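You operate a simulated robot arm through the tools that you are given. There is no shell and no other tool.

You are at the controls of a simulated robot arm. One attempt, no reset.

Task
Ladle mango cubes, then melon cubes into the black bowl; shut the lid.
Fine: the bowl on the chiller; one ladle of each; rinse the blue ladle in the tall pot after each kind and leave it in the pot; spill next to nothing.

The check looks at the end state, three seconds after you hand in, the way a careful person would. Anything else that was tipped, shoved, dropped, spilled or broken makes it a failure. Lids that push on must go on centred and level and be pressed home; caps that screw on are set level and turned clockwise until they are tight.

Robot
A 7-joint arm with a two-finger parallel gripper, fixed in place. Base frame: the origin is at the foot of the arm, x ahead of it, y to its left, z up; the work surface is at about z = 0.926. Units: m, degrees, N and s.
With the tool pointing down near the work surface it reaches from about 0.3 to 0.72 m from the base axis. Its first joint turns from -166.0 to 166.0 degrees. Payload 3.43 kg.
The tool frame sits at the grasp point between the pads (the TCP): z along the fingers, y along the line on which they close. The tips reach 0.03 m beyond it. The gripper opens to 0.094 m. The fingers are 0.028 m wide and 0.01 m thick; the gripper's body (0.05 by 0.096 m) begins 0.055 m behind the TCP.
Orientation is that of the tool frame in the base frame, as a unit quaternion [x, y, z, w]. With the fingers straight down and closing along the base's y, the tool's x points along the base's -x, its y along +y and its z along -z.

Tools
- The arm moves only by the tool apply_moves. Its argument "plan" is a list of rows, each a list of 3 entries, a list of its own where there are three numbers: the shift along the tool's x, y, z in m, then the turn, a rotation vector about the tool's x, y, z in degrees, then the closure, from 0 (fully open) to 1 (shut). In form: [[[dx, dy, dz], [ax, ay, az], grip], ...]. A call has 1 to 20 rows; each row shifts and turns the commanded pose from where the row before left it, along the tool's axes as they then stand. Each row takes 0.2 s and may step no farther than 0.05 m and 8.6 degrees from the row before; otherwise, or with a gripper value out of range, the whole call is refused. A pose out of reach is approached as far as the arm can. The call stops where the force on the tool passes 40 N (or 10 N more than at its start, if that is more) or the arm is blocked; 0.2 s more then pass. Each finger travels about 0.108 m/s and halts on what it meets, pressing with about 37 N; the grip force reading is that of the motor and also rises with nothing between the fingers. The clock runs only during rows and for 0.2 s after the last one: add rows that do not move to give the fingers time. The reply holds the time, the measured pose of the TCP, the force on the tool along the base axes, the opening and the grip force, in the units named above and with some noise, with the torque about the TCP (base axes, N m) and any sound that the robot's microphone picked up.
- Cameras (640 x 400 px; columns grow to the right, rows downward): "scene" is fixed at [0.4001, 0.65, 1.5645]; the picture's right is [-0.91, -0.41, 0.00], its down [-0.31, 0.67, -0.68] and it looks along [0.28, -0.61, -0.74] (base axes); focal length 214 px, centre (320, 200). "wrist" rides on the gripper at [0.076, 0.014, -0.103] in the tool frame; the picture's right is [-0.18, 0.98, 0.00], its down [-0.75, -0.14, -0.64] and it looks along [-0.63, -0.12, 0.77] (tool axes); focal length 243 px, centre (320, 200). There is no depth. A picture from a camera that has moved, and an enlarged one, comes with that camera's place and axes in the base frame and with its lens.
- get_image(camera): a new picture of that camera. It takes no simulated time.
- raise_lower(by): slides the trunk up (or, below 0, down) by that many m; the arm rides with it, the base frame stays. It gives what a move gives, with no picture.
- enlarge(camera, box): a new picture of the part [left, top, right, bottom] of that camera's present view, enlarged. It takes no simulated time.
- finish_job(): hands the job in; it is judged then, once.

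Nothing tells you positions but the pictures and the camera data. Unless the task says otherwise, let go and move clear before handing in.

The tools are called after ">>>" as name(argument=value, ...) on one line, values as JSON. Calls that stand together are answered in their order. apply_moves: Moves the arm, as the interface text tells. Its arguments: {"type":"object","properties":{"plan":{"type":"array","items":{"type":"array"}}},"required":["plan"]} The other tools are called the same way: raise_lower (by) slides the trunk up or down; get_image (camera) takes a picture; enlarge (camera, box) takes an enlarged picture of a part of a camera's view; finish_job () hands the job in.

At the start:

```text
t: 0.0
tcp_pos: [0.5294, 0.0312, 1.4056]
ee_rot: [0.0, 1.0, -0.001, -0.001]
wrist_force: [0.2, 0.0, 0.6]
ft_torque: [0.01, 0.0, 0.02]
finger_gap: 0.0939
gripper_force: 0.1
trunk travel left (down, up): [-0.275, 0.315]
```

scene: 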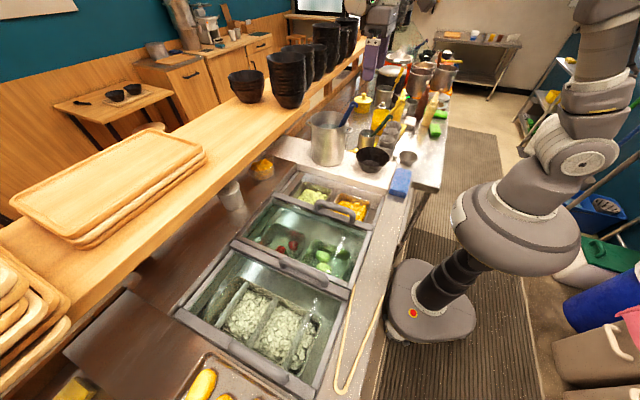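
wrist: 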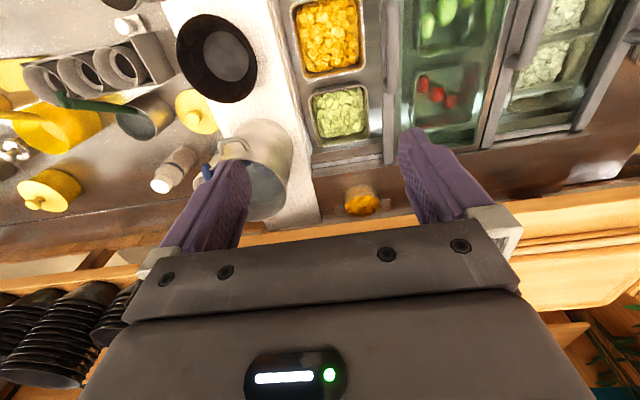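

I see a kitchen line with a chiller counter: bins of mango (orange) and melon (pale green) sit in a chiller well, the black bowl and tall pot are next to them, and a blue-handled ladle appears to be in the pot. I'll look closer before moving.

>>> enlarge(camera="scene", box=[260, 80, 460, 220])

>>> enlarge(camera="wrist", box=[0, 0, 400, 230])

>>> enlarge(camera="scene", box=[180, 150, 420, 400])

```text
2.86 times, centred on (360, 150) of scene
camera zoom: at [0.4001, 0.65, 1.5645], right [-0.91, -0.41, 0.0], down [-0.31, 0.67, -0.68], along [0.28, -0.61, -0.74], focal length 613 px, centre (206, 343)
```

zoom: 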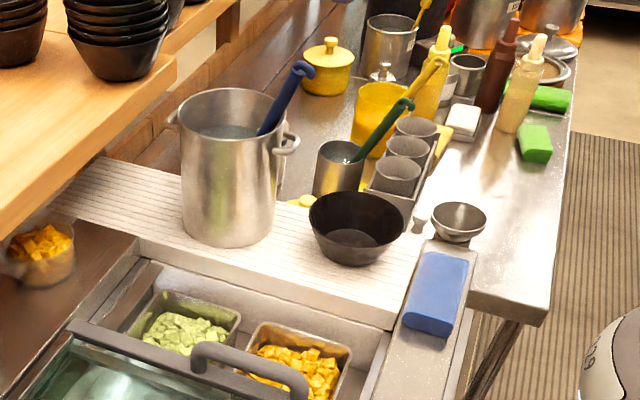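

```text
1.60 times, centred on (200, 115) of wrist
camera zoom: at [0.4539, 0.0458, 1.5075], right [0.18, 0.98, 0.0], down [0.75, -0.14, 0.64], along [0.63, -0.12, -0.77], focal length 388 px, centre (512, 336)
```

zoom: 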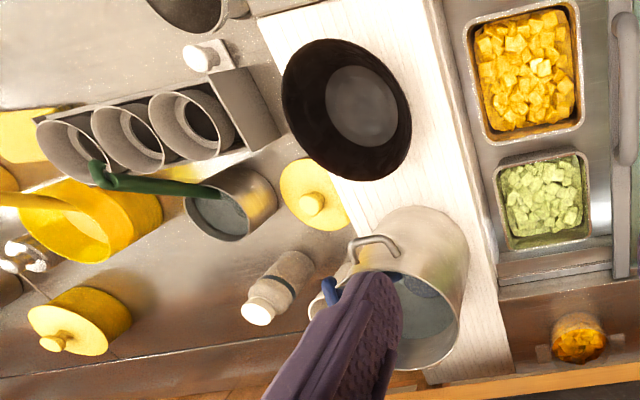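

```text
1.60 times, centred on (300, 275) of scene
camera zoom: at [0.4001, 0.65, 1.5645], right [-0.91, -0.41, 0.0], down [-0.31, 0.67, -0.68], along [0.28, -0.61, -0.74], focal length 343 px, centre (352, 80)
```

zoom: 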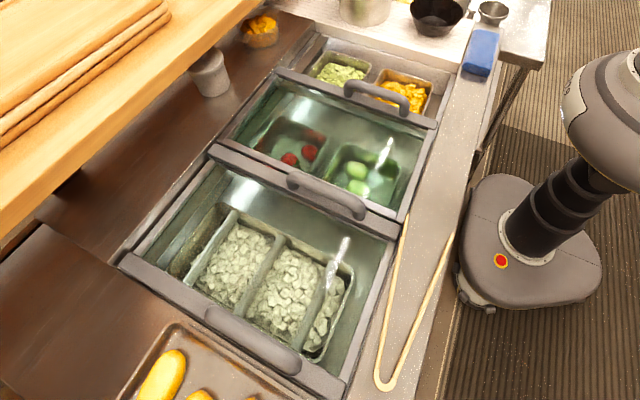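

The picture shows three well sections with glass panels and handles; I need to work out which lid is open and how it moves. I'll enlarge more details.

>>> enlarge(camera="scene", box=[260, 150, 420, 250])

>>> enlarge(camera="scene", box=[170, 220, 370, 400])

>>> enlarge(camera="wrist", box=[270, 0, 640, 230])

>>> enlarge(camera="scene", box=[300, 90, 400, 180])

```text
4.00 times, centred on (340, 200) of scene
camera zoom: at [0.4001, 0.65, 1.5645], right [-0.91, -0.41, 0.0], down [-0.31, 0.67, -0.68], along [0.28, -0.61, -0.74], focal length 858 px, centre (240, 200)
```

zoom: 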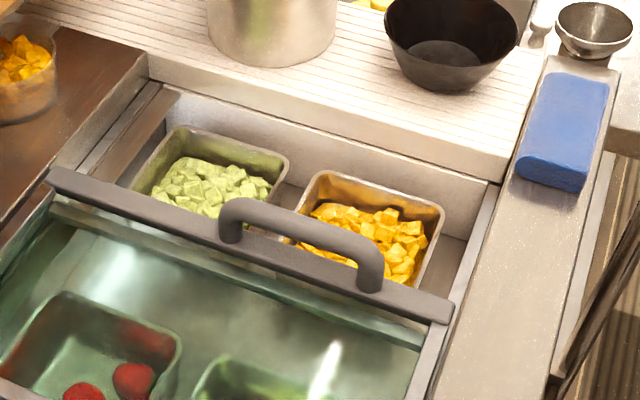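

```text
2.22 times, centred on (270, 310) of scene
camera zoom: at [0.4001, 0.65, 1.5645], right [-0.91, -0.41, 0.0], down [-0.31, 0.67, -0.68], along [0.28, -0.61, -0.74], focal length 477 px, centre (431, -44)
```

zoom: 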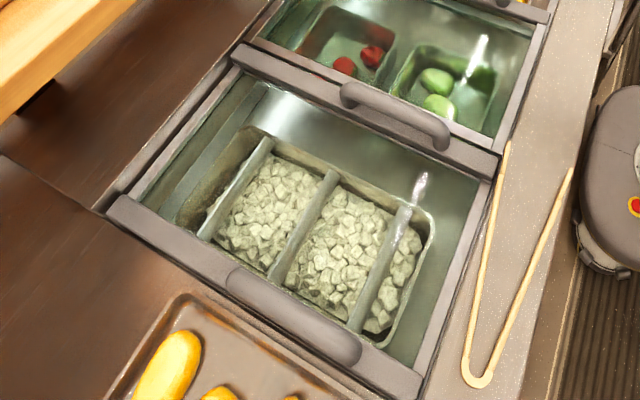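

```text
1.73 times, centred on (455, 115) of wrist
camera zoom: at [0.4539, 0.0458, 1.5075], right [0.18, 0.98, 0.0], down [0.75, -0.14, 0.64], along [0.63, -0.12, -0.77], focal length 420 px, centre (86, 347)
```

zoom: 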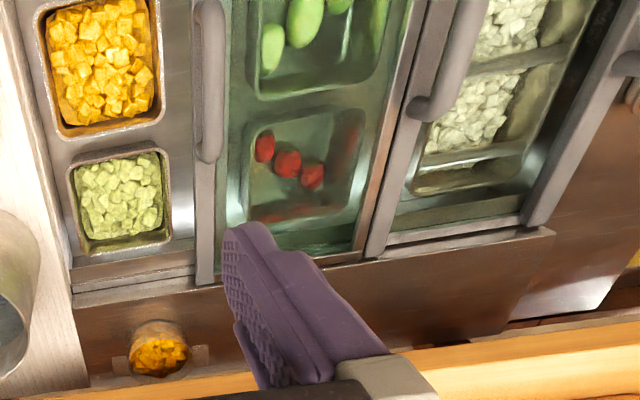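

```text
4.44 times, centred on (350, 135) of scene
camera zoom: at [0.4001, 0.65, 1.5645], right [-0.91, -0.41, 0.0], down [-0.31, 0.67, -0.68], along [0.28, -0.61, -0.74], focal length 953 px, centre (187, 489)
```

zoom: 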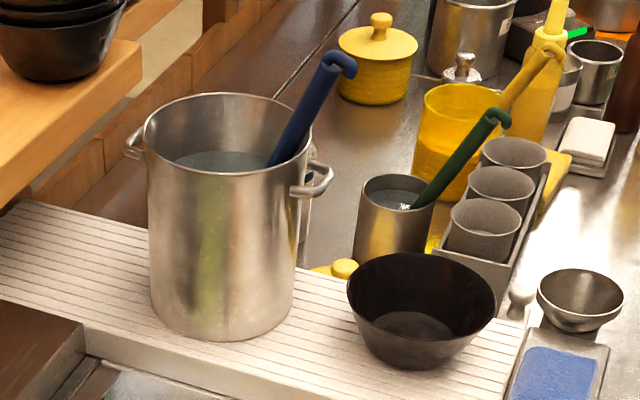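

The blue ladle stands in the tall pot at roughly (0.70, -0.11); the black bowl is near (0.51, -0.155), its rim at about z 0.99, and the mango bin is near (0.52, 0.05). I'll move the wrist camera over the pot to see the ladle properly.

>>> apply_moves(plan=[[[0, -0.03, 0.01], [0, 0, 0], 0], [[0, -0.03, 0.01], [0, 0, 0], 0], [[0, -0.03, 0.01], [0, 0, 0], 0], [[0, -0.02, 0.0], [0, 0, 0], 0]])

>>> get_image(camera="wrist")

>>> get_image(camera="scene")

```text
t: 1.0
tcp_pos: [0.529, -0.08, 1.3749]
ee_rot: [0.0, 1.0, 0.0, 0.001]
wrist_force: [-0.3, 0.4, -0.7]
ft_torque: [-0.01, 0.01, -0.01]
finger_gap: 0.0943
gripper_force: 0.0
trunk travel left (down, up): [-0.275, 0.315]
```

```text
taken
camera wrist: at [0.4525, -0.0652, 1.4762], right [0.18, 0.98, 0.0], down [0.75, -0.14, 0.64], along [0.63, -0.12, -0.77], focal length 243 px, centre (320, 200)
```

wrist: 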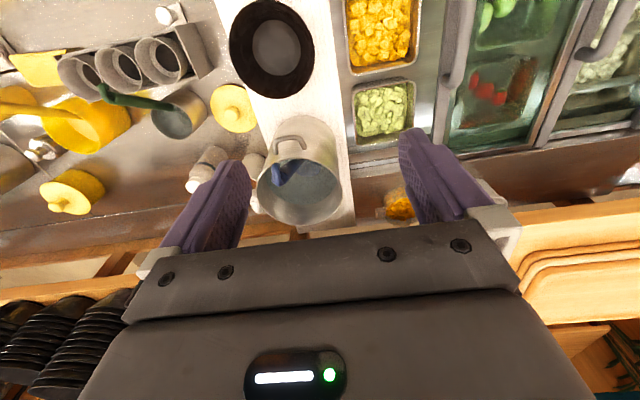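

```text
taken
```

scene: 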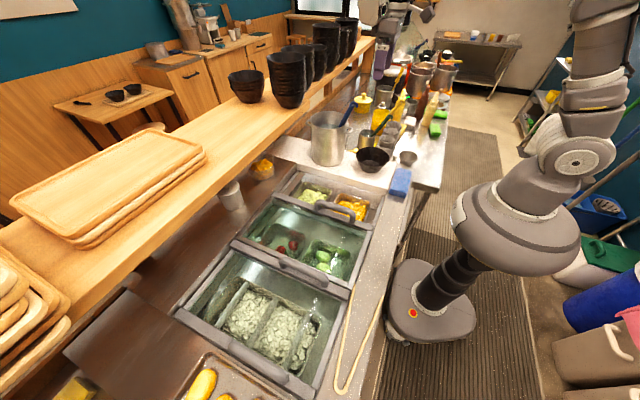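

>>> enlarge(camera="wrist", box=[200, 90, 420, 240])

>>> enlarge(camera="wrist", box=[310, 0, 640, 220])

>>> enlarge(camera="scene", box=[290, 95, 370, 170])

```text
2.67 times, centred on (310, 165) of wrist
camera zoom: at [0.4525, -0.0652, 1.4762], right [0.18, 0.98, 0.0], down [0.75, -0.14, 0.64], along [0.63, -0.12, -0.77], focal length 647 px, centre (347, 293)
```

zoom: 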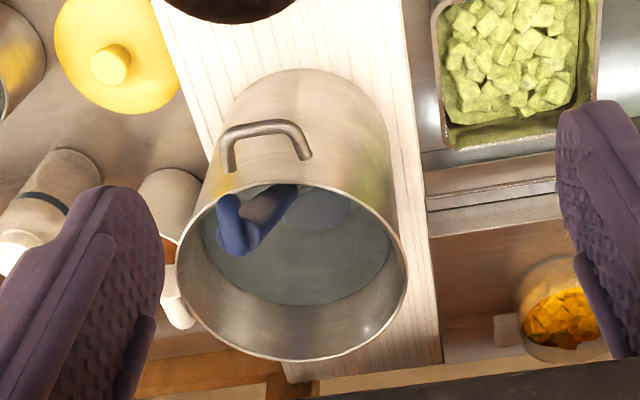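

```text
1.82 times, centred on (475, 110) of wrist
camera zoom: at [0.4525, -0.0652, 1.4762], right [0.18, 0.98, 0.0], down [0.75, -0.14, 0.64], along [0.63, -0.12, -0.77], focal length 441 px, centre (38, 364)
```

zoom: 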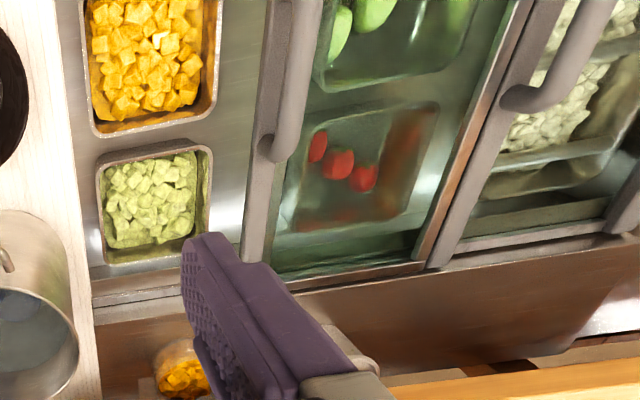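

```text
5.33 times, centred on (330, 132) of scene
camera zoom: at [0.4001, 0.65, 1.5645], right [-0.91, -0.41, 0.0], down [-0.31, 0.67, -0.68], along [0.28, -0.61, -0.74], focal length 1144 px, centre (267, 560)
```

zoom: 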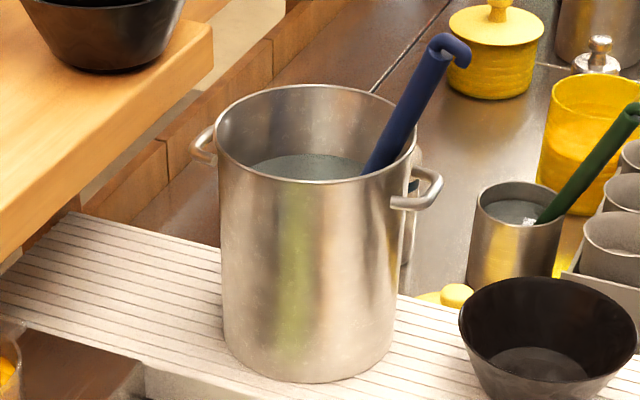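

The pot looks to be centred near (0.727, -0.155) with its rim at z≈1.11, and the ladle's hooked top is near (0.627, -0.158, 1.20). I'll shift the camera for a steeper view into the pot to learn how the ladle is sitting.

>>> apply_moves(plan=[[[-0.04, -0.03, -0.02], [0, 0, 0], 0], [[-0.04, -0.03, -0.02], [0, 0, 0], 0], [[-0.02, -0.02, 0.0], [0, 0, 0], 0], [[0, 0, 0.0], [0, 0, 0], 0]])

>>> get_image(camera="wrist")

>>> enlarge(camera="wrist", box=[220, 30, 420, 170])

```text
refused: row 1 steps farther than a row can; nothing moved
```

```text
taken
camera wrist: at [0.4525, -0.0652, 1.4762], right [0.18, 0.98, 0.0], down [0.75, -0.14, 0.64], along [0.63, -0.12, -0.77], focal length 243 px, centre (320, 200)
```

wrist: 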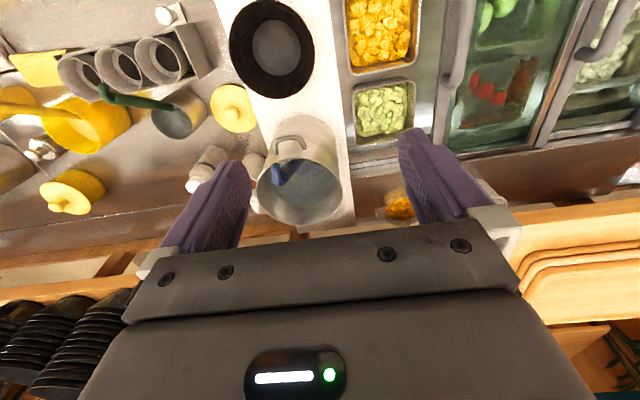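

```text
2.86 times, centred on (320, 100) of wrist
camera zoom: at [0.4525, -0.0652, 1.4762], right [0.18, 0.98, 0.0], down [0.75, -0.14, 0.64], along [0.63, -0.12, -0.77], focal length 693 px, centre (320, 486)
```

zoom: 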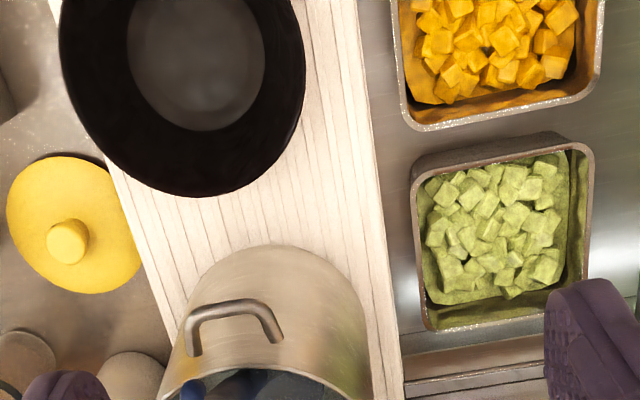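

That row was slightly too long and was refused, so nothing moved. I'll repeat the same shift in smaller steps.

>>> apply_moves(plan=[[[-0.03, -0.02, -0.01], [0, 0, 0], 0], [[-0.03, -0.02, -0.01], [0, 0, 0], 0], [[-0.03, -0.02, -0.01], [0, 0, 0], 0], [[0, -0.02, 0.0], [0, 0, 0], 0]])

>>> get_image(camera="wrist")

>>> enlarge(camera="wrist", box=[220, 30, 420, 170])

```text
t: 2.0
tcp_pos: [0.6189, -0.1591, 1.4045]
ee_rot: [0.001, 1.0, 0.0, 0.0]
wrist_force: [0.4, 0.7, -0.6]
ft_torque: [0.0, 0.01, 0.02]
finger_gap: 0.0938
gripper_force: 0.0
trunk travel left (down, up): [-0.275, 0.315]
```

```text
taken
camera wrist: at [0.542, -0.1439, 1.5078], right [0.18, 0.98, 0.0], down [0.75, -0.14, 0.64], along [0.63, -0.12, -0.77], focal length 243 px, centre (320, 200)
```

wrist: 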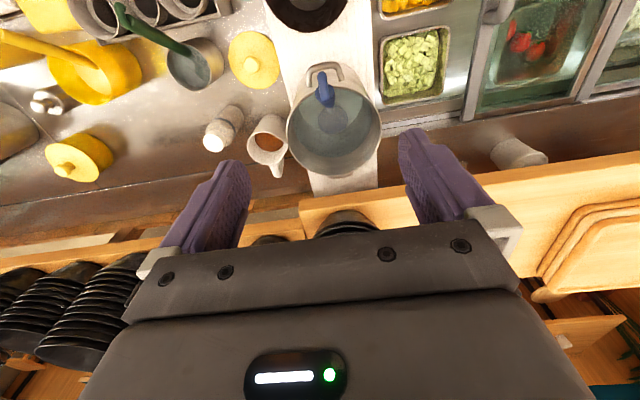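

```text
2.86 times, centred on (320, 100) of wrist
camera zoom: at [0.542, -0.1439, 1.5078], right [0.18, 0.98, 0.0], down [0.75, -0.14, 0.64], along [0.63, -0.12, -0.77], focal length 693 px, centre (320, 486)
```

zoom: 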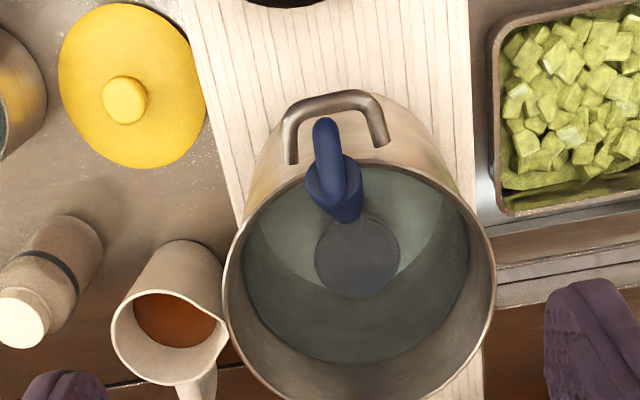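

The steep view shows the ladle clearly: it leans in the x–z plane at y≈-0.153, with its cup under water, the shaft resting on the near rim and the hook curling towards the robot. I'll back off and pitch the gripper forward so it can take the handle from the robot's side.

>>> apply_moves(plan=[[[0.045, 0.0, 0.0], [0, 0, 0], 0], [[0.045, 0, 0], [0, 0, 0], 0], [[0.03, 0, 0], [0, 0, 0], 0], [[0, 0, 0], [0, -8.5, 0], 0], [[0, 0, 0], [0, -8.5, 0], 0], [[0, 0, 0], [0, -8.5, 0], 0], [[0, 0, 0], [0, -8.5, 0], 0], [[0, 0, 0], [0, -8.5, 0], 0], [[0, 0, 0], [0, 0, 0], 0]])

>>> get_image(camera="wrist")

>>> get_image(camera="scene")

```text
t: 4.0
tcp_pos: [0.5008, -0.1588, 1.4061]
ee_rot: [0.0, 0.932, 0.0, 0.362]
wrist_force: [0.3, 0.3, -0.7]
ft_torque: [-0.01, 0.01, -0.01]
finger_gap: 0.0941
gripper_force: 0.1
trunk travel left (down, up): [-0.275, 0.315]
```

```text
taken
camera wrist: at [0.3743, -0.1441, 1.4292], right [0.14, 0.98, 0.12], down [0.12, -0.14, 0.98], along [0.98, -0.12, -0.14], focal length 243 px, centre (320, 200)
```

wrist: 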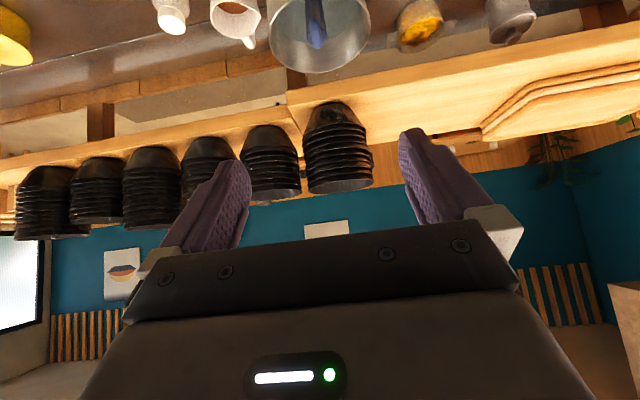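

```text
taken
```

scene: 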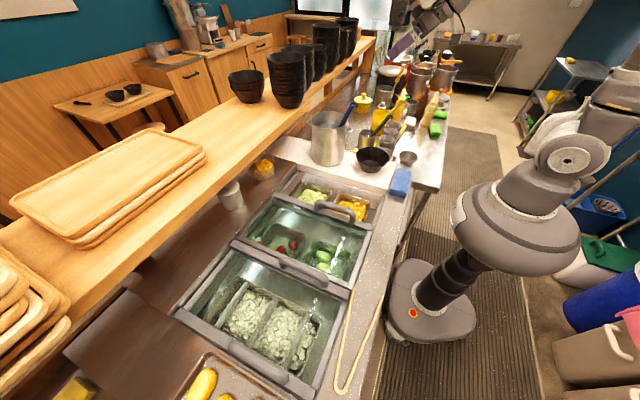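

The pitch works well so far, at about 42° forward with the arm clear. I'll finish pitching to about 85° and check the handle from this side.

>>> apply_moves(plan=[[[0, 0, 0], [0, -8.5, 0], 0], [[0, 0, 0], [0, -8.5, 0], 0], [[0, 0, 0], [0, -8.5, 0], 0], [[0, 0, 0], [0, -8.5, 0], 0], [[0, 0, 0], [0, -8.5, 0], 0], [[0, 0, 0], [0, 0, 0], 0]])

>>> get_image(camera="wrist")

>>> get_image(camera="scene")

```text
t: 5.4
tcp_pos: [0.5006, -0.159, 1.4059]
ee_rot: [-0.001, 0.737, 0.001, 0.676]
wrist_force: [0.2, 0.0, 0.3]
ft_torque: [0.01, 0.02, -0.01]
finger_gap: 0.0938
gripper_force: 0.0
trunk travel left (down, up): [-0.275, 0.315]
```

```text
taken
camera wrist: at [0.3911, -0.1451, 1.3383], right [0.02, 0.98, 0.18], down [-0.58, -0.14, 0.81], along [0.82, -0.12, 0.56], focal length 243 px, centre (320, 200)
```

wrist: 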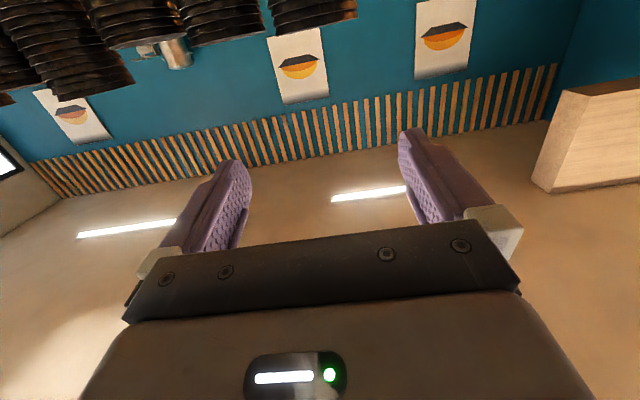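

```text
taken
```

scene: 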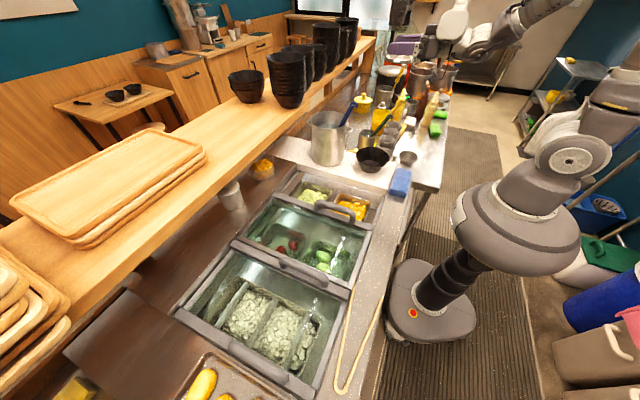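

Full pitch reached with the pose holding well. Now I'll descend to handle height, still about 10 cm short of it, and look at the handle between the fingers.

>>> apply_moves(plan=[[[0.0394, 0.0008, 0.01], [0, 0, 0], 0], [[0.0394, 0.0008, 0.01], [0, 0, 0], 0], [[0.0394, 0.0008, 0.01], [0, 0, 0], 0], [[0.0394, 0.0008, 0.01], [0, 0, 0], 0], [[0.0394, 0.0008, 0.01], [0, 0, 0], 0], [[0.0394, 0.001, 0.01], [0, 0, 0], 0], [[0, 0, 0], [0, 0, 0], 0]])

>>> get_image(camera="wrist")

>>> get_image(camera="scene")

>>> enlarge(camera="scene", box=[290, 60, 450, 180])

```text
t: 7.0
tcp_pos: [0.5387, -0.1572, 1.1645]
ee_rot: [-0.001, 0.737, 0.001, 0.676]
wrist_force: [0.8, 0.0, -0.9]
ft_torque: [-0.03, -0.02, -0.01]
finger_gap: 0.0943
gripper_force: 0.1
trunk travel left (down, up): [-0.275, 0.315]
```

```text
taken
camera wrist: at [0.4302, -0.142, 1.0973], right [0.02, 0.98, 0.18], down [-0.57, -0.14, 0.81], along [0.82, -0.12, 0.56], focal length 243 px, centre (320, 200)
```

wrist: 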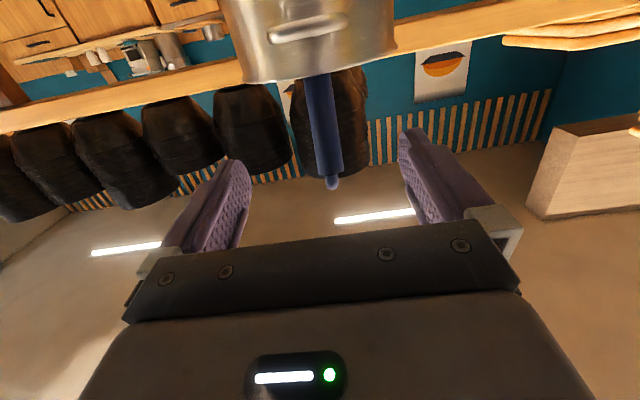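

```text
taken
```

scene: 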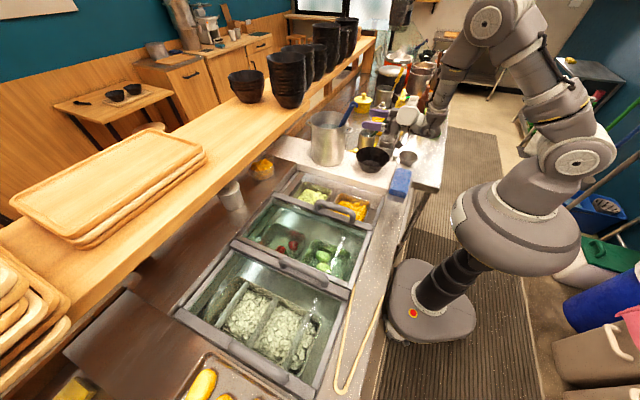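

```text
3.33 times, centred on (370, 120) of scene
camera zoom: at [0.4001, 0.65, 1.5645], right [-0.91, -0.41, 0.0], down [-0.31, 0.67, -0.68], along [0.28, -0.61, -0.74], focal length 715 px, centre (153, 467)
```

zoom: 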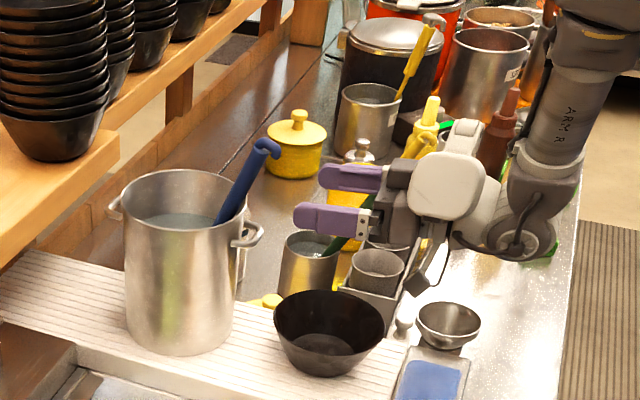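

The handle lines up between the fingers: I place its axis near (0.644, -0.157, 1.16), about 25 mm thick and leaning 25°. I'll advance the fingers around it without closing yet.

>>> apply_moves(plan=[[[-0.0016, 0.0, 0.0351], [0, 0, 0], 0], [[-0.0016, 0.0, 0.0351], [0, 0, 0], 0], [[-0.0015, 0.0, 0.0351], [0, 0, 0], 0], [[0, 0, 0], [0, 0, 0], 0]])

>>> get_image(camera="wrist")

>>> enlarge(camera="scene", box=[300, 90, 400, 170])

```text
t: 8.0
tcp_pos: [0.6456, -0.1572, 1.162]
ee_rot: [0.0, 0.737, 0.0, 0.676]
wrist_force: [-0.7, 0.0, -0.9]
ft_torque: [-0.01, 0.02, 0.0]
finger_gap: 0.0939
gripper_force: 0.1
trunk travel left (down, up): [-0.275, 0.315]
```

```text
taken
camera wrist: at [0.5357, -0.1425, 1.0936], right [0.02, 0.98, 0.18], down [-0.57, -0.14, 0.81], along [0.82, -0.12, 0.56], focal length 243 px, centre (320, 200)
```

wrist: 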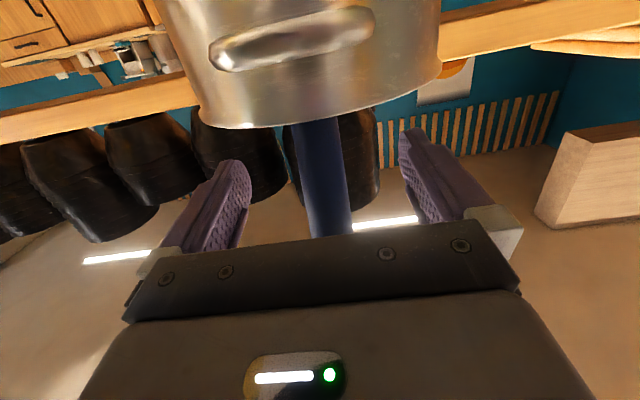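

```text
5.00 times, centred on (350, 130) of scene
camera zoom: at [0.4001, 0.65, 1.5645], right [-0.91, -0.41, 0.0], down [-0.31, 0.67, -0.68], along [0.28, -0.61, -0.74], focal length 1072 px, centre (170, 550)
```

zoom: 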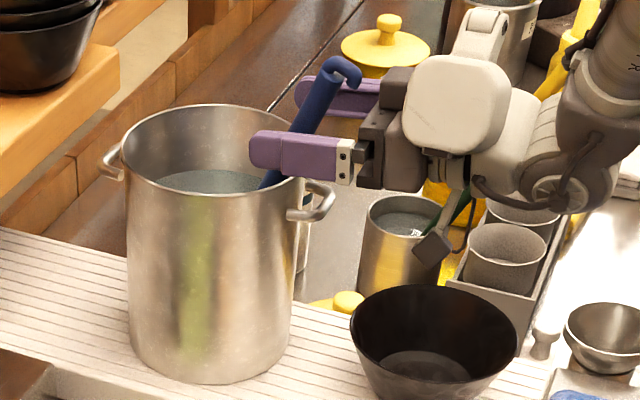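

The handle sits between the pads and the hook clears the gripper body, so I'll close on it now.

>>> apply_moves(plan=[[[0, 0, 0], [0, 0, 0], 0.5], [[0, 0, 0], [0, 0, 0], 1], [[0, 0, 0], [0, 0, 0], 1], [[0, 0, 0], [0, 0, 0], 1], [[0, 0, 0], [0, 0, 0], 1]])

>>> get_image(camera="wrist")

>>> enlarge(camera="scene", box=[300, 90, 400, 170])

```text
t: 9.2
tcp_pos: [0.6458, -0.1579, 1.1627]
ee_rot: [0.0, 0.737, 0.0, 0.676]
wrist_force: [0.3, 1.1, 0.3]
ft_torque: [0.2, -0.06, 0.06]
finger_gap: 0.0276
gripper_force: 36.7
trunk travel left (down, up): [-0.275, 0.315]
```

```text
taken
camera wrist: at [0.5356, -0.1422, 1.0936], right [0.02, 0.98, 0.18], down [-0.57, -0.14, 0.81], along [0.82, -0.12, 0.56], focal length 243 px, centre (320, 200)
```

wrist: 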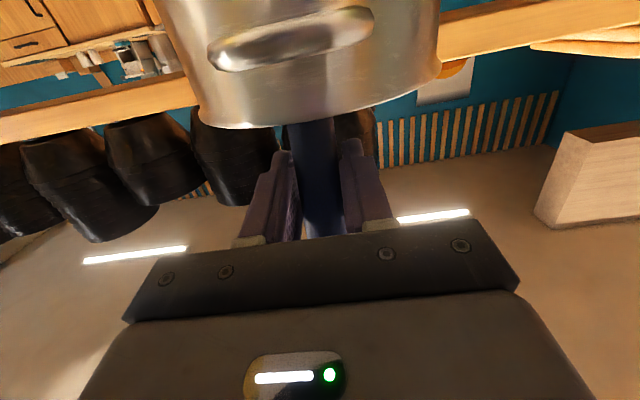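

```text
5.00 times, centred on (350, 130) of scene
camera zoom: at [0.4001, 0.65, 1.5645], right [-0.91, -0.41, 0.0], down [-0.31, 0.67, -0.68], along [0.28, -0.61, -0.74], focal length 1072 px, centre (170, 550)
```

zoom: 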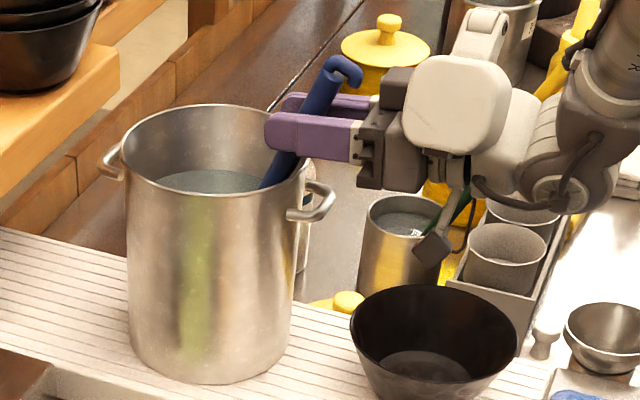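

The grip is firm on the handle: 27.6 mm opening and 37 N. I'll lift straight up, which draws the shaft away from the rim, and check how it holds.

>>> apply_moves(plan=[[[-0.0199, 0, -0.0017], [0, 0, 0], 1], [[-0.0299, 0, -0.0026], [0, 0, 0], 1], [[0, 0, 0], [0, 0, 0], 1]])

>>> enlarge(camera="scene", box=[300, 70, 400, 170])

```text
t: 10.0
tcp_pos: [0.6454, -0.1573, 1.211]
ee_rot: [0.0, 0.737, 0.0, 0.675]
wrist_force: [-0.5, -0.1, -1.7]
ft_torque: [-0.02, 0.1, 0.02]
finger_gap: 0.0277
gripper_force: 36.5
trunk travel left (down, up): [-0.275, 0.315]
```

```text
4.00 times, centred on (350, 120) of scene
camera zoom: at [0.4001, 0.65, 1.5645], right [-0.91, -0.41, 0.0], down [-0.31, 0.67, -0.68], along [0.28, -0.61, -0.74], focal length 858 px, centre (200, 520)
```

zoom: 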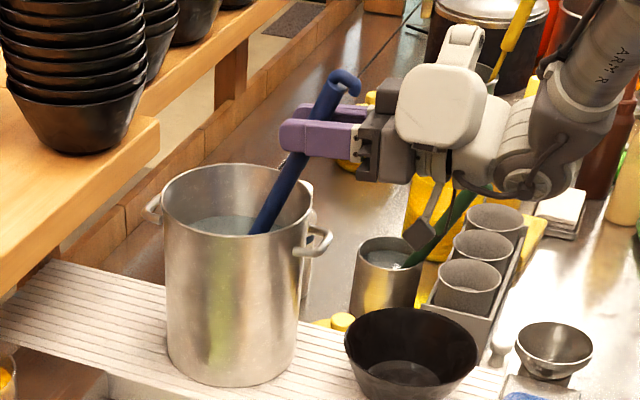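

The ladle is lifting cleanly. I'll continue up until the cup clears the rim.

>>> apply_moves(plan=[[[-0.0398, 0, -0.0035], [0, 0, 0], 1], [[-0.0398, 0, -0.0035], [0, 0, 0], 1], [[-0.0398, 0, -0.0035], [0, 0, 0], 1], [[-0.0398, 0, -0.0035], [0, 0, 0], 1], [[-0.0299, 0, -0.0026], [0, 0, 0], 1], [[0, 0, 0], [0, 0, 0], 1]])

>>> enlarge(camera="scene", box=[280, 10, 440, 170])

>>> get_image(camera="wrist")

```text
t: 11.4
tcp_pos: [0.6465, -0.1519, 1.4004]
ee_rot: [0.0, 0.737, 0.0, 0.676]
wrist_force: [0.0, -0.7, -1.1]
ft_torque: [0.0, 0.07, 0.04]
finger_gap: 0.0277
gripper_force: 37.0
trunk travel left (down, up): [-0.275, 0.315]
```

```text
2.50 times, centred on (360, 90) of scene
camera zoom: at [0.4001, 0.65, 1.5645], right [-0.91, -0.41, 0.0], down [-0.31, 0.67, -0.68], along [0.28, -0.61, -0.74], focal length 536 px, centre (220, 475)
```

zoom: 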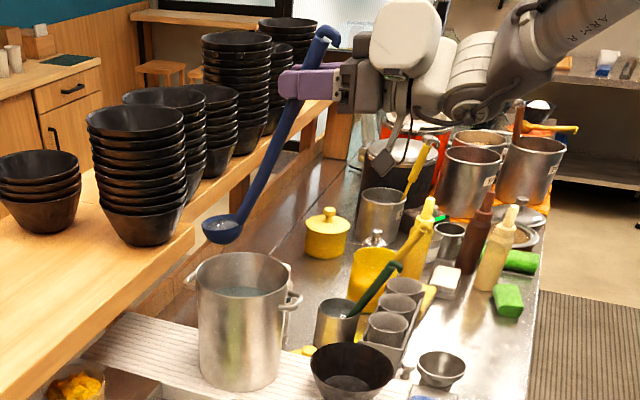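

```text
taken
camera wrist: at [0.5359, -0.1378, 1.333], right [0.02, 0.98, 0.18], down [-0.57, -0.14, 0.81], along [0.82, -0.12, 0.56], focal length 243 px, centre (320, 200)
```

wrist: 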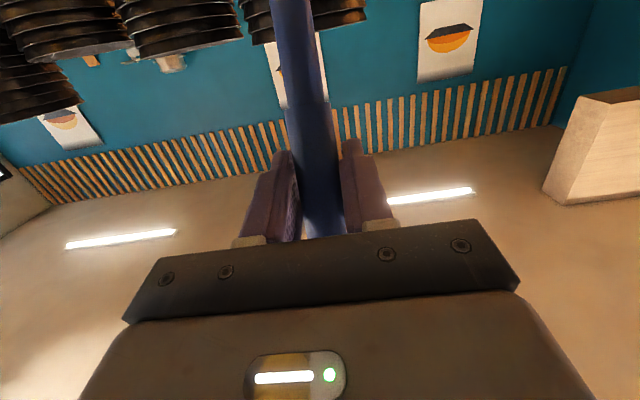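

The ladle is out of the pot; the handle curves to a small cup on the far side. I'll zoom in to learn the cup's exact offset, tilt and size before working with it.

>>> enlarge(camera="scene", box=[320, 50, 380, 110])

>>> enlarge(camera="scene", box=[320, 10, 440, 110])

```text
6.67 times, centred on (350, 80) of scene
camera zoom: at [0.4001, 0.65, 1.5645], right [-0.91, -0.41, 0.0], down [-0.31, 0.67, -0.68], along [0.28, -0.61, -0.74], focal length 1430 px, centre (120, 1000)
```

zoom: 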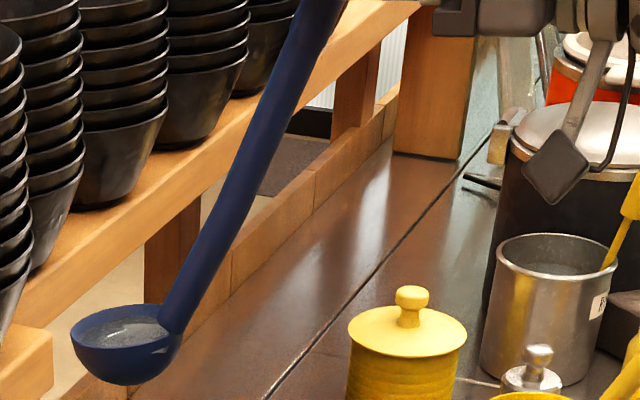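

```text
4.00 times, centred on (380, 60) of scene
camera zoom: at [0.4001, 0.65, 1.5645], right [-0.91, -0.41, 0.0], down [-0.31, 0.67, -0.68], along [0.28, -0.61, -0.74], focal length 858 px, centre (80, 760)
```

zoom: 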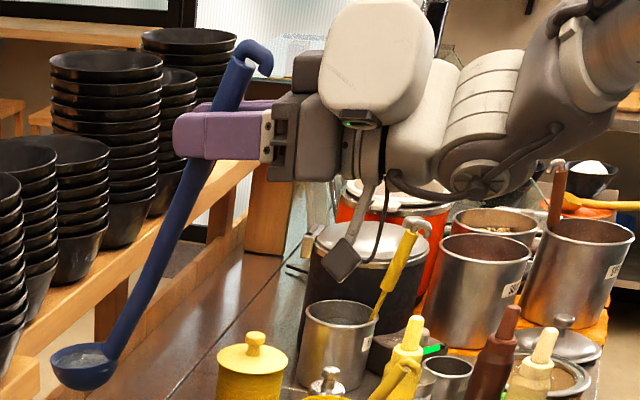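

>>> enlarge(camera="scene", box=[322, 72, 352, 92])

>>> enlarge(camera="scene", box=[300, 130, 340, 160])

>>> enlarge(camera="scene", box=[290, 170, 390, 230])

```text
16.00 times, centred on (337, 82) of scene
camera zoom: at [0.4001, 0.65, 1.5645], right [-0.91, -0.41, 0.0], down [-0.31, 0.67, -0.68], along [0.28, -0.61, -0.74], focal length 3432 px, centre (48, 2088)
```

zoom: 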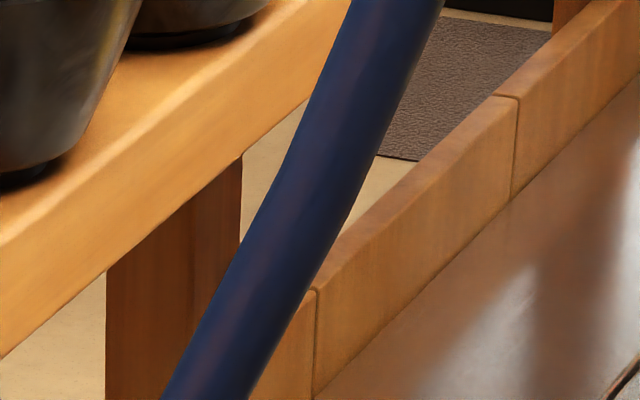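

```text
13.33 times, centred on (320, 145) of scene
camera zoom: at [0.4001, 0.65, 1.5645], right [-0.91, -0.41, 0.0], down [-0.31, 0.67, -0.68], along [0.28, -0.61, -0.74], focal length 2860 px, centre (320, 933)
```

zoom: 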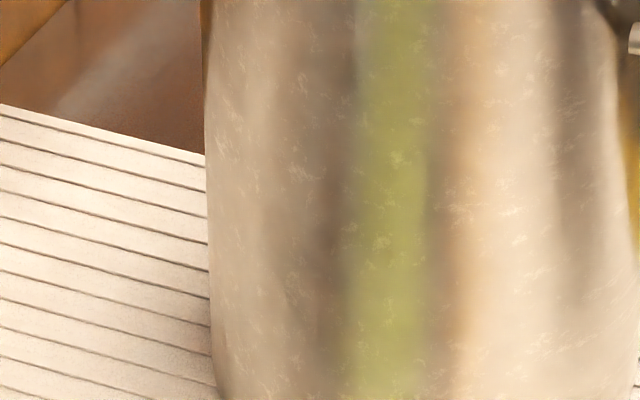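

```text
6.40 times, centred on (340, 200) of scene
camera zoom: at [0.4001, 0.65, 1.5645], right [-0.91, -0.41, 0.0], down [-0.31, 0.67, -0.68], along [0.28, -0.61, -0.74], focal length 1373 px, centre (192, 200)
```

zoom: 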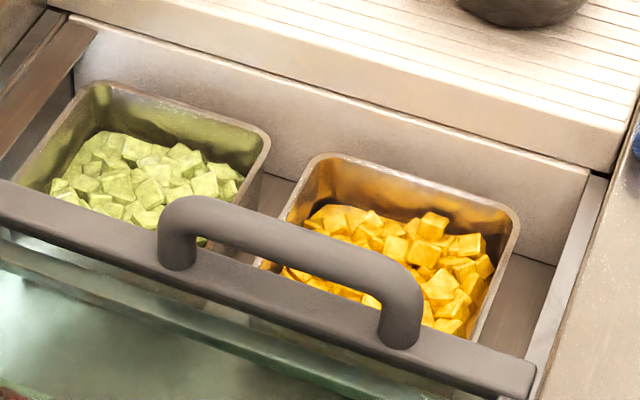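

>>> enlarge(camera="scene", box=[305, 88, 341, 112])

```text
16.00 times, centred on (323, 100) of scene
camera zoom: at [0.4001, 0.65, 1.5645], right [-0.91, -0.41, 0.0], down [-0.31, 0.67, -0.68], along [0.28, -0.61, -0.74], focal length 3432 px, centre (272, 1800)
```

zoom: 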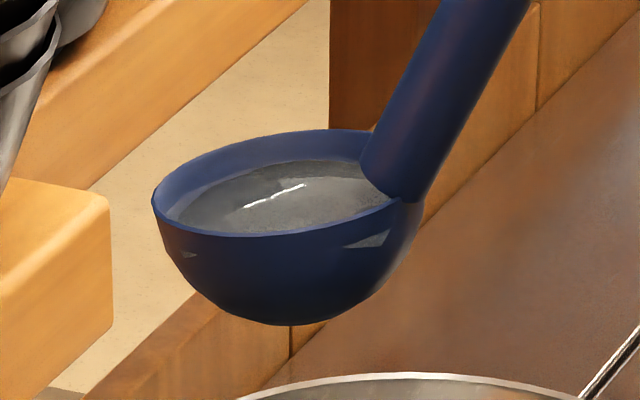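

The cup still holds water, which must go back into the pot before I scoop. Its opening is nearly level now, about 0.20 m below and 0.11 m ahead of the grip point. I'll centre it over the pot and roll it sideways, with the hand going to +y, about the cup itself.

>>> apply_moves(plan=[[[0.0026, -0.02, -0.03], [0, 0, 0], 1], [[0.002, 0.0276, 0], [0, 0, -8.4], 1], [[0.002, 0.0276, 0], [0, 0, -8.4], 1], [[0.002, 0.0276, 0], [0, 0, -8.4], 1], [[0.002, 0.0276, 0], [0, 0, -8.4], 1], [[0, 0, 0], [0, 0, 0], 1]])

>>> enlarge(camera="scene", box=[280, 10, 440, 170])

```text
t: 12.8
tcp_pos: [0.6111, -0.0687, 1.3698]
ee_rot: [-0.214, 0.706, -0.196, 0.646]
wrist_force: [0.5, -0.4, -0.7]
ft_torque: [0.04, 0.08, 0.02]
finger_gap: 0.0278
gripper_force: 37.1
trunk travel left (down, up): [-0.275, 0.315]
```

```text
2.50 times, centred on (360, 90) of scene
camera zoom: at [0.4001, 0.65, 1.5645], right [-0.91, -0.41, 0.0], down [-0.31, 0.67, -0.68], along [0.28, -0.61, -0.74], focal length 536 px, centre (220, 475)
```

zoom: 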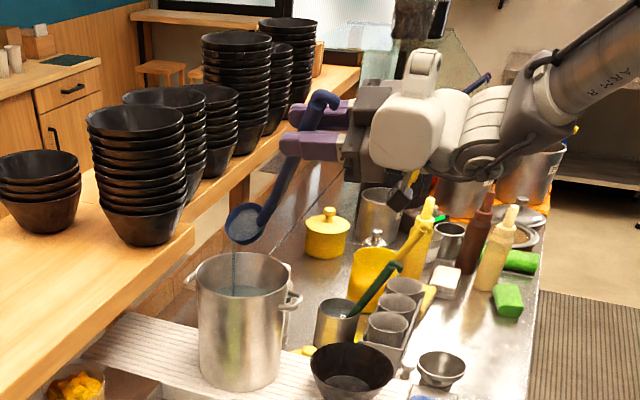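

Water is pouring straight down into the pot. I'll keep rolling to empty the cup fully.

>>> apply_moves(plan=[[[0.002, 0.0276, 0], [0, 0, -8.4], 1], [[0.002, 0.0276, 0], [0, 0, -8.4], 1], [[0.002, 0.0276, 0], [0, 0, -8.4], 1], [[0.002, 0.0276, 0], [0, 0, -8.4], 1], [[0.002, 0.0276, 0], [0, 0, -8.4], 1], [[0.002, 0.0276, 0], [0, 0, -8.4], 1], [[0.002, 0.0276, 0], [0, 0, -8.4], 1], [[0.002, 0.0276, 0], [0, 0, -8.4], 1], [[0, 0, 0], [0, 0, 0], 1], [[0, 0, 0], [0, 0, 0], 1], [[0, 0, 0], [0, 0, 0], 1], [[0, 0, 0], [0, 0, 0], 1]])

>>> enlarge(camera="scene", box=[280, 50, 420, 170])

>>> enlarge(camera="scene", box=[310, 90, 350, 120])

```text
t: 15.4
tcp_pos: [0.5875, 0.0691, 1.263]
ee_rot: [0.557, -0.495, 0.504, -0.437]
wrist_force: [0.4, 0.8, 0.0]
ft_torque: [0.11, 0.05, 0.01]
finger_gap: 0.0274
gripper_force: 36.4
out of reach, approached as far as the arm can: row 4, 5, 6, 7, 8
trunk travel left (down, up): [-0.275, 0.315]
```

```text
3.33 times, centred on (350, 110) of scene
camera zoom: at [0.4001, 0.65, 1.5645], right [-0.91, -0.41, 0.0], down [-0.31, 0.67, -0.68], along [0.28, -0.61, -0.74], focal length 715 px, centre (220, 500)
```

zoom: 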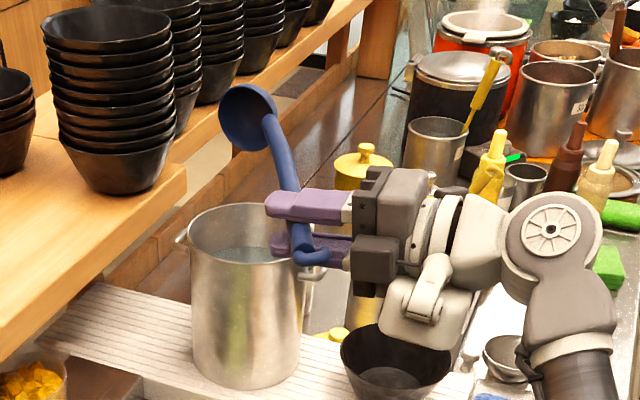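

```text
13.33 times, centred on (330, 105) of scene
camera zoom: at [0.4001, 0.65, 1.5645], right [-0.91, -0.41, 0.0], down [-0.31, 0.67, -0.68], along [0.28, -0.61, -0.74], focal length 2860 px, centre (187, 1467)
```

zoom: 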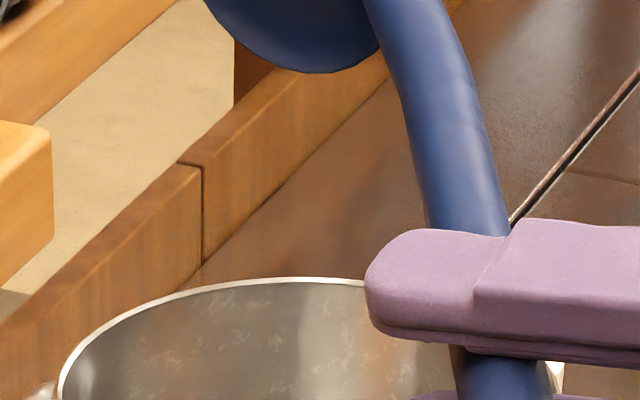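

The arm stopped short of the last few degrees, a reach limit in this roll, but the cup tipped about 97° over the pot. I'll check that the cup is empty and nothing spilled.

>>> enlarge(camera="scene", box=[310, 70, 350, 100])

>>> enlarge(camera="scene", box=[280, 110, 420, 240])

```text
13.33 times, centred on (330, 85) of scene
camera zoom: at [0.4001, 0.65, 1.5645], right [-0.91, -0.41, 0.0], down [-0.31, 0.67, -0.68], along [0.28, -0.61, -0.74], focal length 2860 px, centre (187, 1733)
```

zoom: 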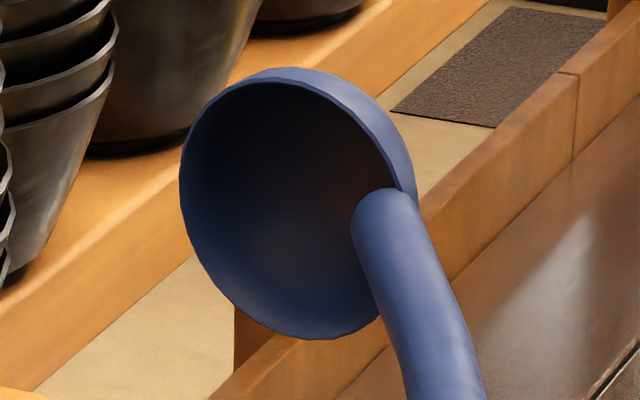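

```text
3.08 times, centred on (350, 175) of scene
camera zoom: at [0.4001, 0.65, 1.5645], right [-0.91, -0.41, 0.0], down [-0.31, 0.67, -0.68], along [0.28, -0.61, -0.74], focal length 660 px, centre (228, 277)
```

zoom: 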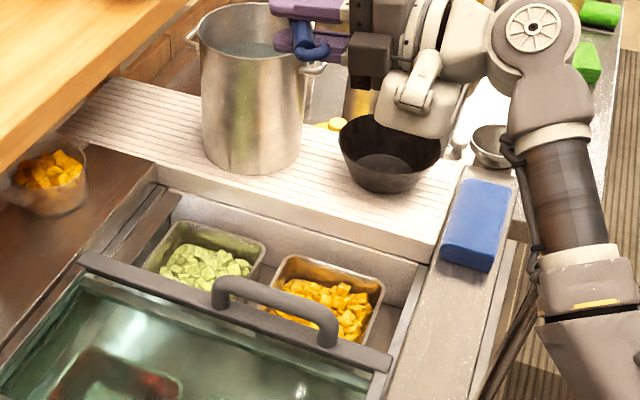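

The cup is empty and everything around it is clean. I'll roll back to level by reversing the motion.

>>> apply_moves(plan=[[[0.002, -0.0276, 0], [0, 0, 8.4], 1], [[0.002, -0.0276, 0], [0, 0, 8.4], 1], [[0.002, -0.0276, 0], [0, 0, 8.4], 1], [[0.002, -0.0276, 0], [0, 0, 8.4], 1], [[0.002, -0.0276, 0], [0, 0, 8.4], 1], [[0.002, -0.0276, 0], [0, 0, 8.4], 1], [[0, 0, 0], [0, 0, 0], 1]])

>>> get_image(camera="scene")

```text
t: 17.0
tcp_pos: [0.5987, 0.0216, 1.4142]
ee_rot: [-0.293, 0.681, -0.268, 0.616]
wrist_force: [-0.1, -0.1, 0.0]
ft_torque: [0.06, 0.03, -0.03]
finger_gap: 0.0275
gripper_force: 37.0
trunk travel left (down, up): [-0.275, 0.315]
```

```text
taken
```

scene: 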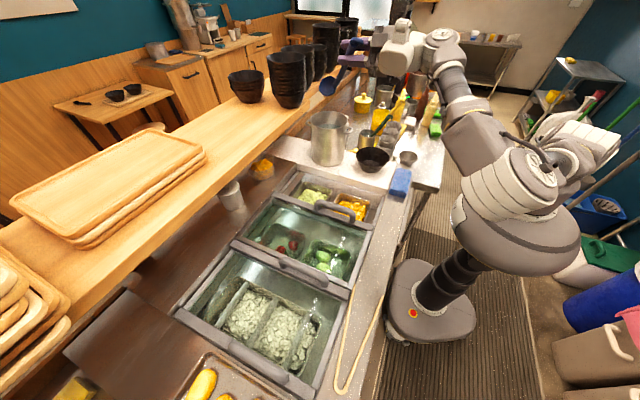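

The commanded pose simply continues from where the arm actually stopped, which is good to know. I'll pull back from the shelf, finish rolling level, then check the cup.

>>> apply_moves(plan=[[[0, 0, -0.04], [0, 0, 0], 1], [[0, 0, -0.02], [0, 0, 8.4], 1], [[0, 0, 0], [0, 0, 8.4], 1], [[0, 0, 0], [0, 0, 8.4], 1], [[0, 0, 0], [0, 0, 8.4], 1], [[0, 0, 0], [0, 0, 8.4], 1], [[0, -0.03, 0], [0, 0, 4.6], 1], [[0, -0.03, 0], [0, 0, 0], 1], [[0, 0, 0], [0, 0, 0], 1]])

>>> get_image(camera="scene")

```text
t: 19.0
tcp_pos: [0.5407, -0.0378, 1.4262]
ee_rot: [-0.002, 0.742, -0.002, 0.671]
wrist_force: [-0.3, 0.1, -0.6]
ft_torque: [0.03, 0.03, 0.0]
finger_gap: 0.0275
gripper_force: 36.6
trunk travel left (down, up): [-0.275, 0.315]
```

```text
taken
```

scene: 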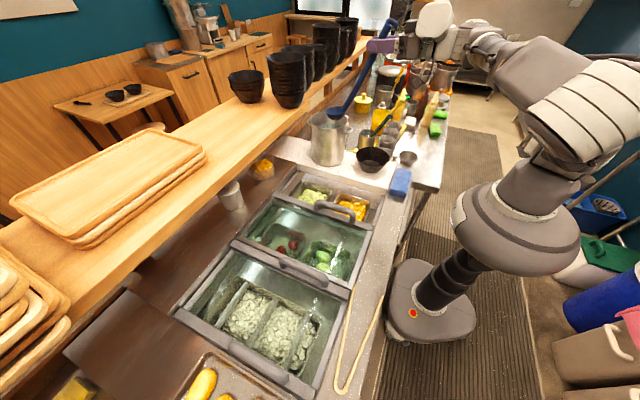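

Level again and empty. Next I'll turn the ladle to face about 45° toward +y and tip its lip forward, all up high, ready to enter the mango bin.

>>> apply_moves(plan=[[[0, 0, 0], [-8.46, 0, -0.84], 1], [[0, 0, 0], [-8.46, 0, -0.84], 1], [[0, 0, 0], [-8.46, 0, -0.84], 1], [[0, 0, 0], [-8.46, 0, -0.84], 1], [[0, 0, 0], [-8.46, 0, -0.84], 1], [[0, 0, 0], [0, 8.4, 0], 1], [[0, 0, 0], [0, 8.4, 0], 1], [[0, 0, 0], [0, 8.4, 0], 1], [[0, 0, 0], [0, 8.4, 0], 1], [[0, 0, 0], [0, 8.4, 0], 1], [[0, 0, 0], [0, 8.4, 0], 1], [[0, 0, 0], [0, 0, 0], 1]])

>>> get_image(camera="scene")

>>> get_image(camera="wrist")

```text
t: 21.6
tcp_pos: [0.5421, -0.0404, 1.423]
ee_rot: [-0.347, 0.892, 0.103, 0.27]
wrist_force: [0.2, 0.0, -0.9]
ft_torque: [0.07, -0.01, 0.01]
finger_gap: 0.0275
gripper_force: 37.0
trunk travel left (down, up): [-0.275, 0.315]
```

```text
taken
```

scene: 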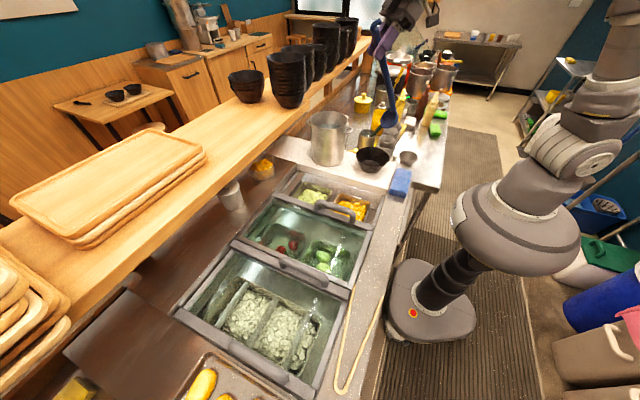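

```text
taken
camera wrist: at [0.442, -0.1089, 1.4657], right [-0.55, 0.83, 0.1], down [0.29, 0.08, 0.95], along [0.78, 0.55, -0.29], focal length 243 px, centre (320, 200)
```

wrist: 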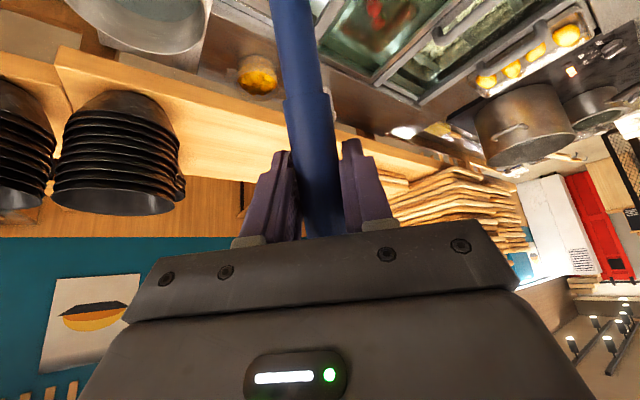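

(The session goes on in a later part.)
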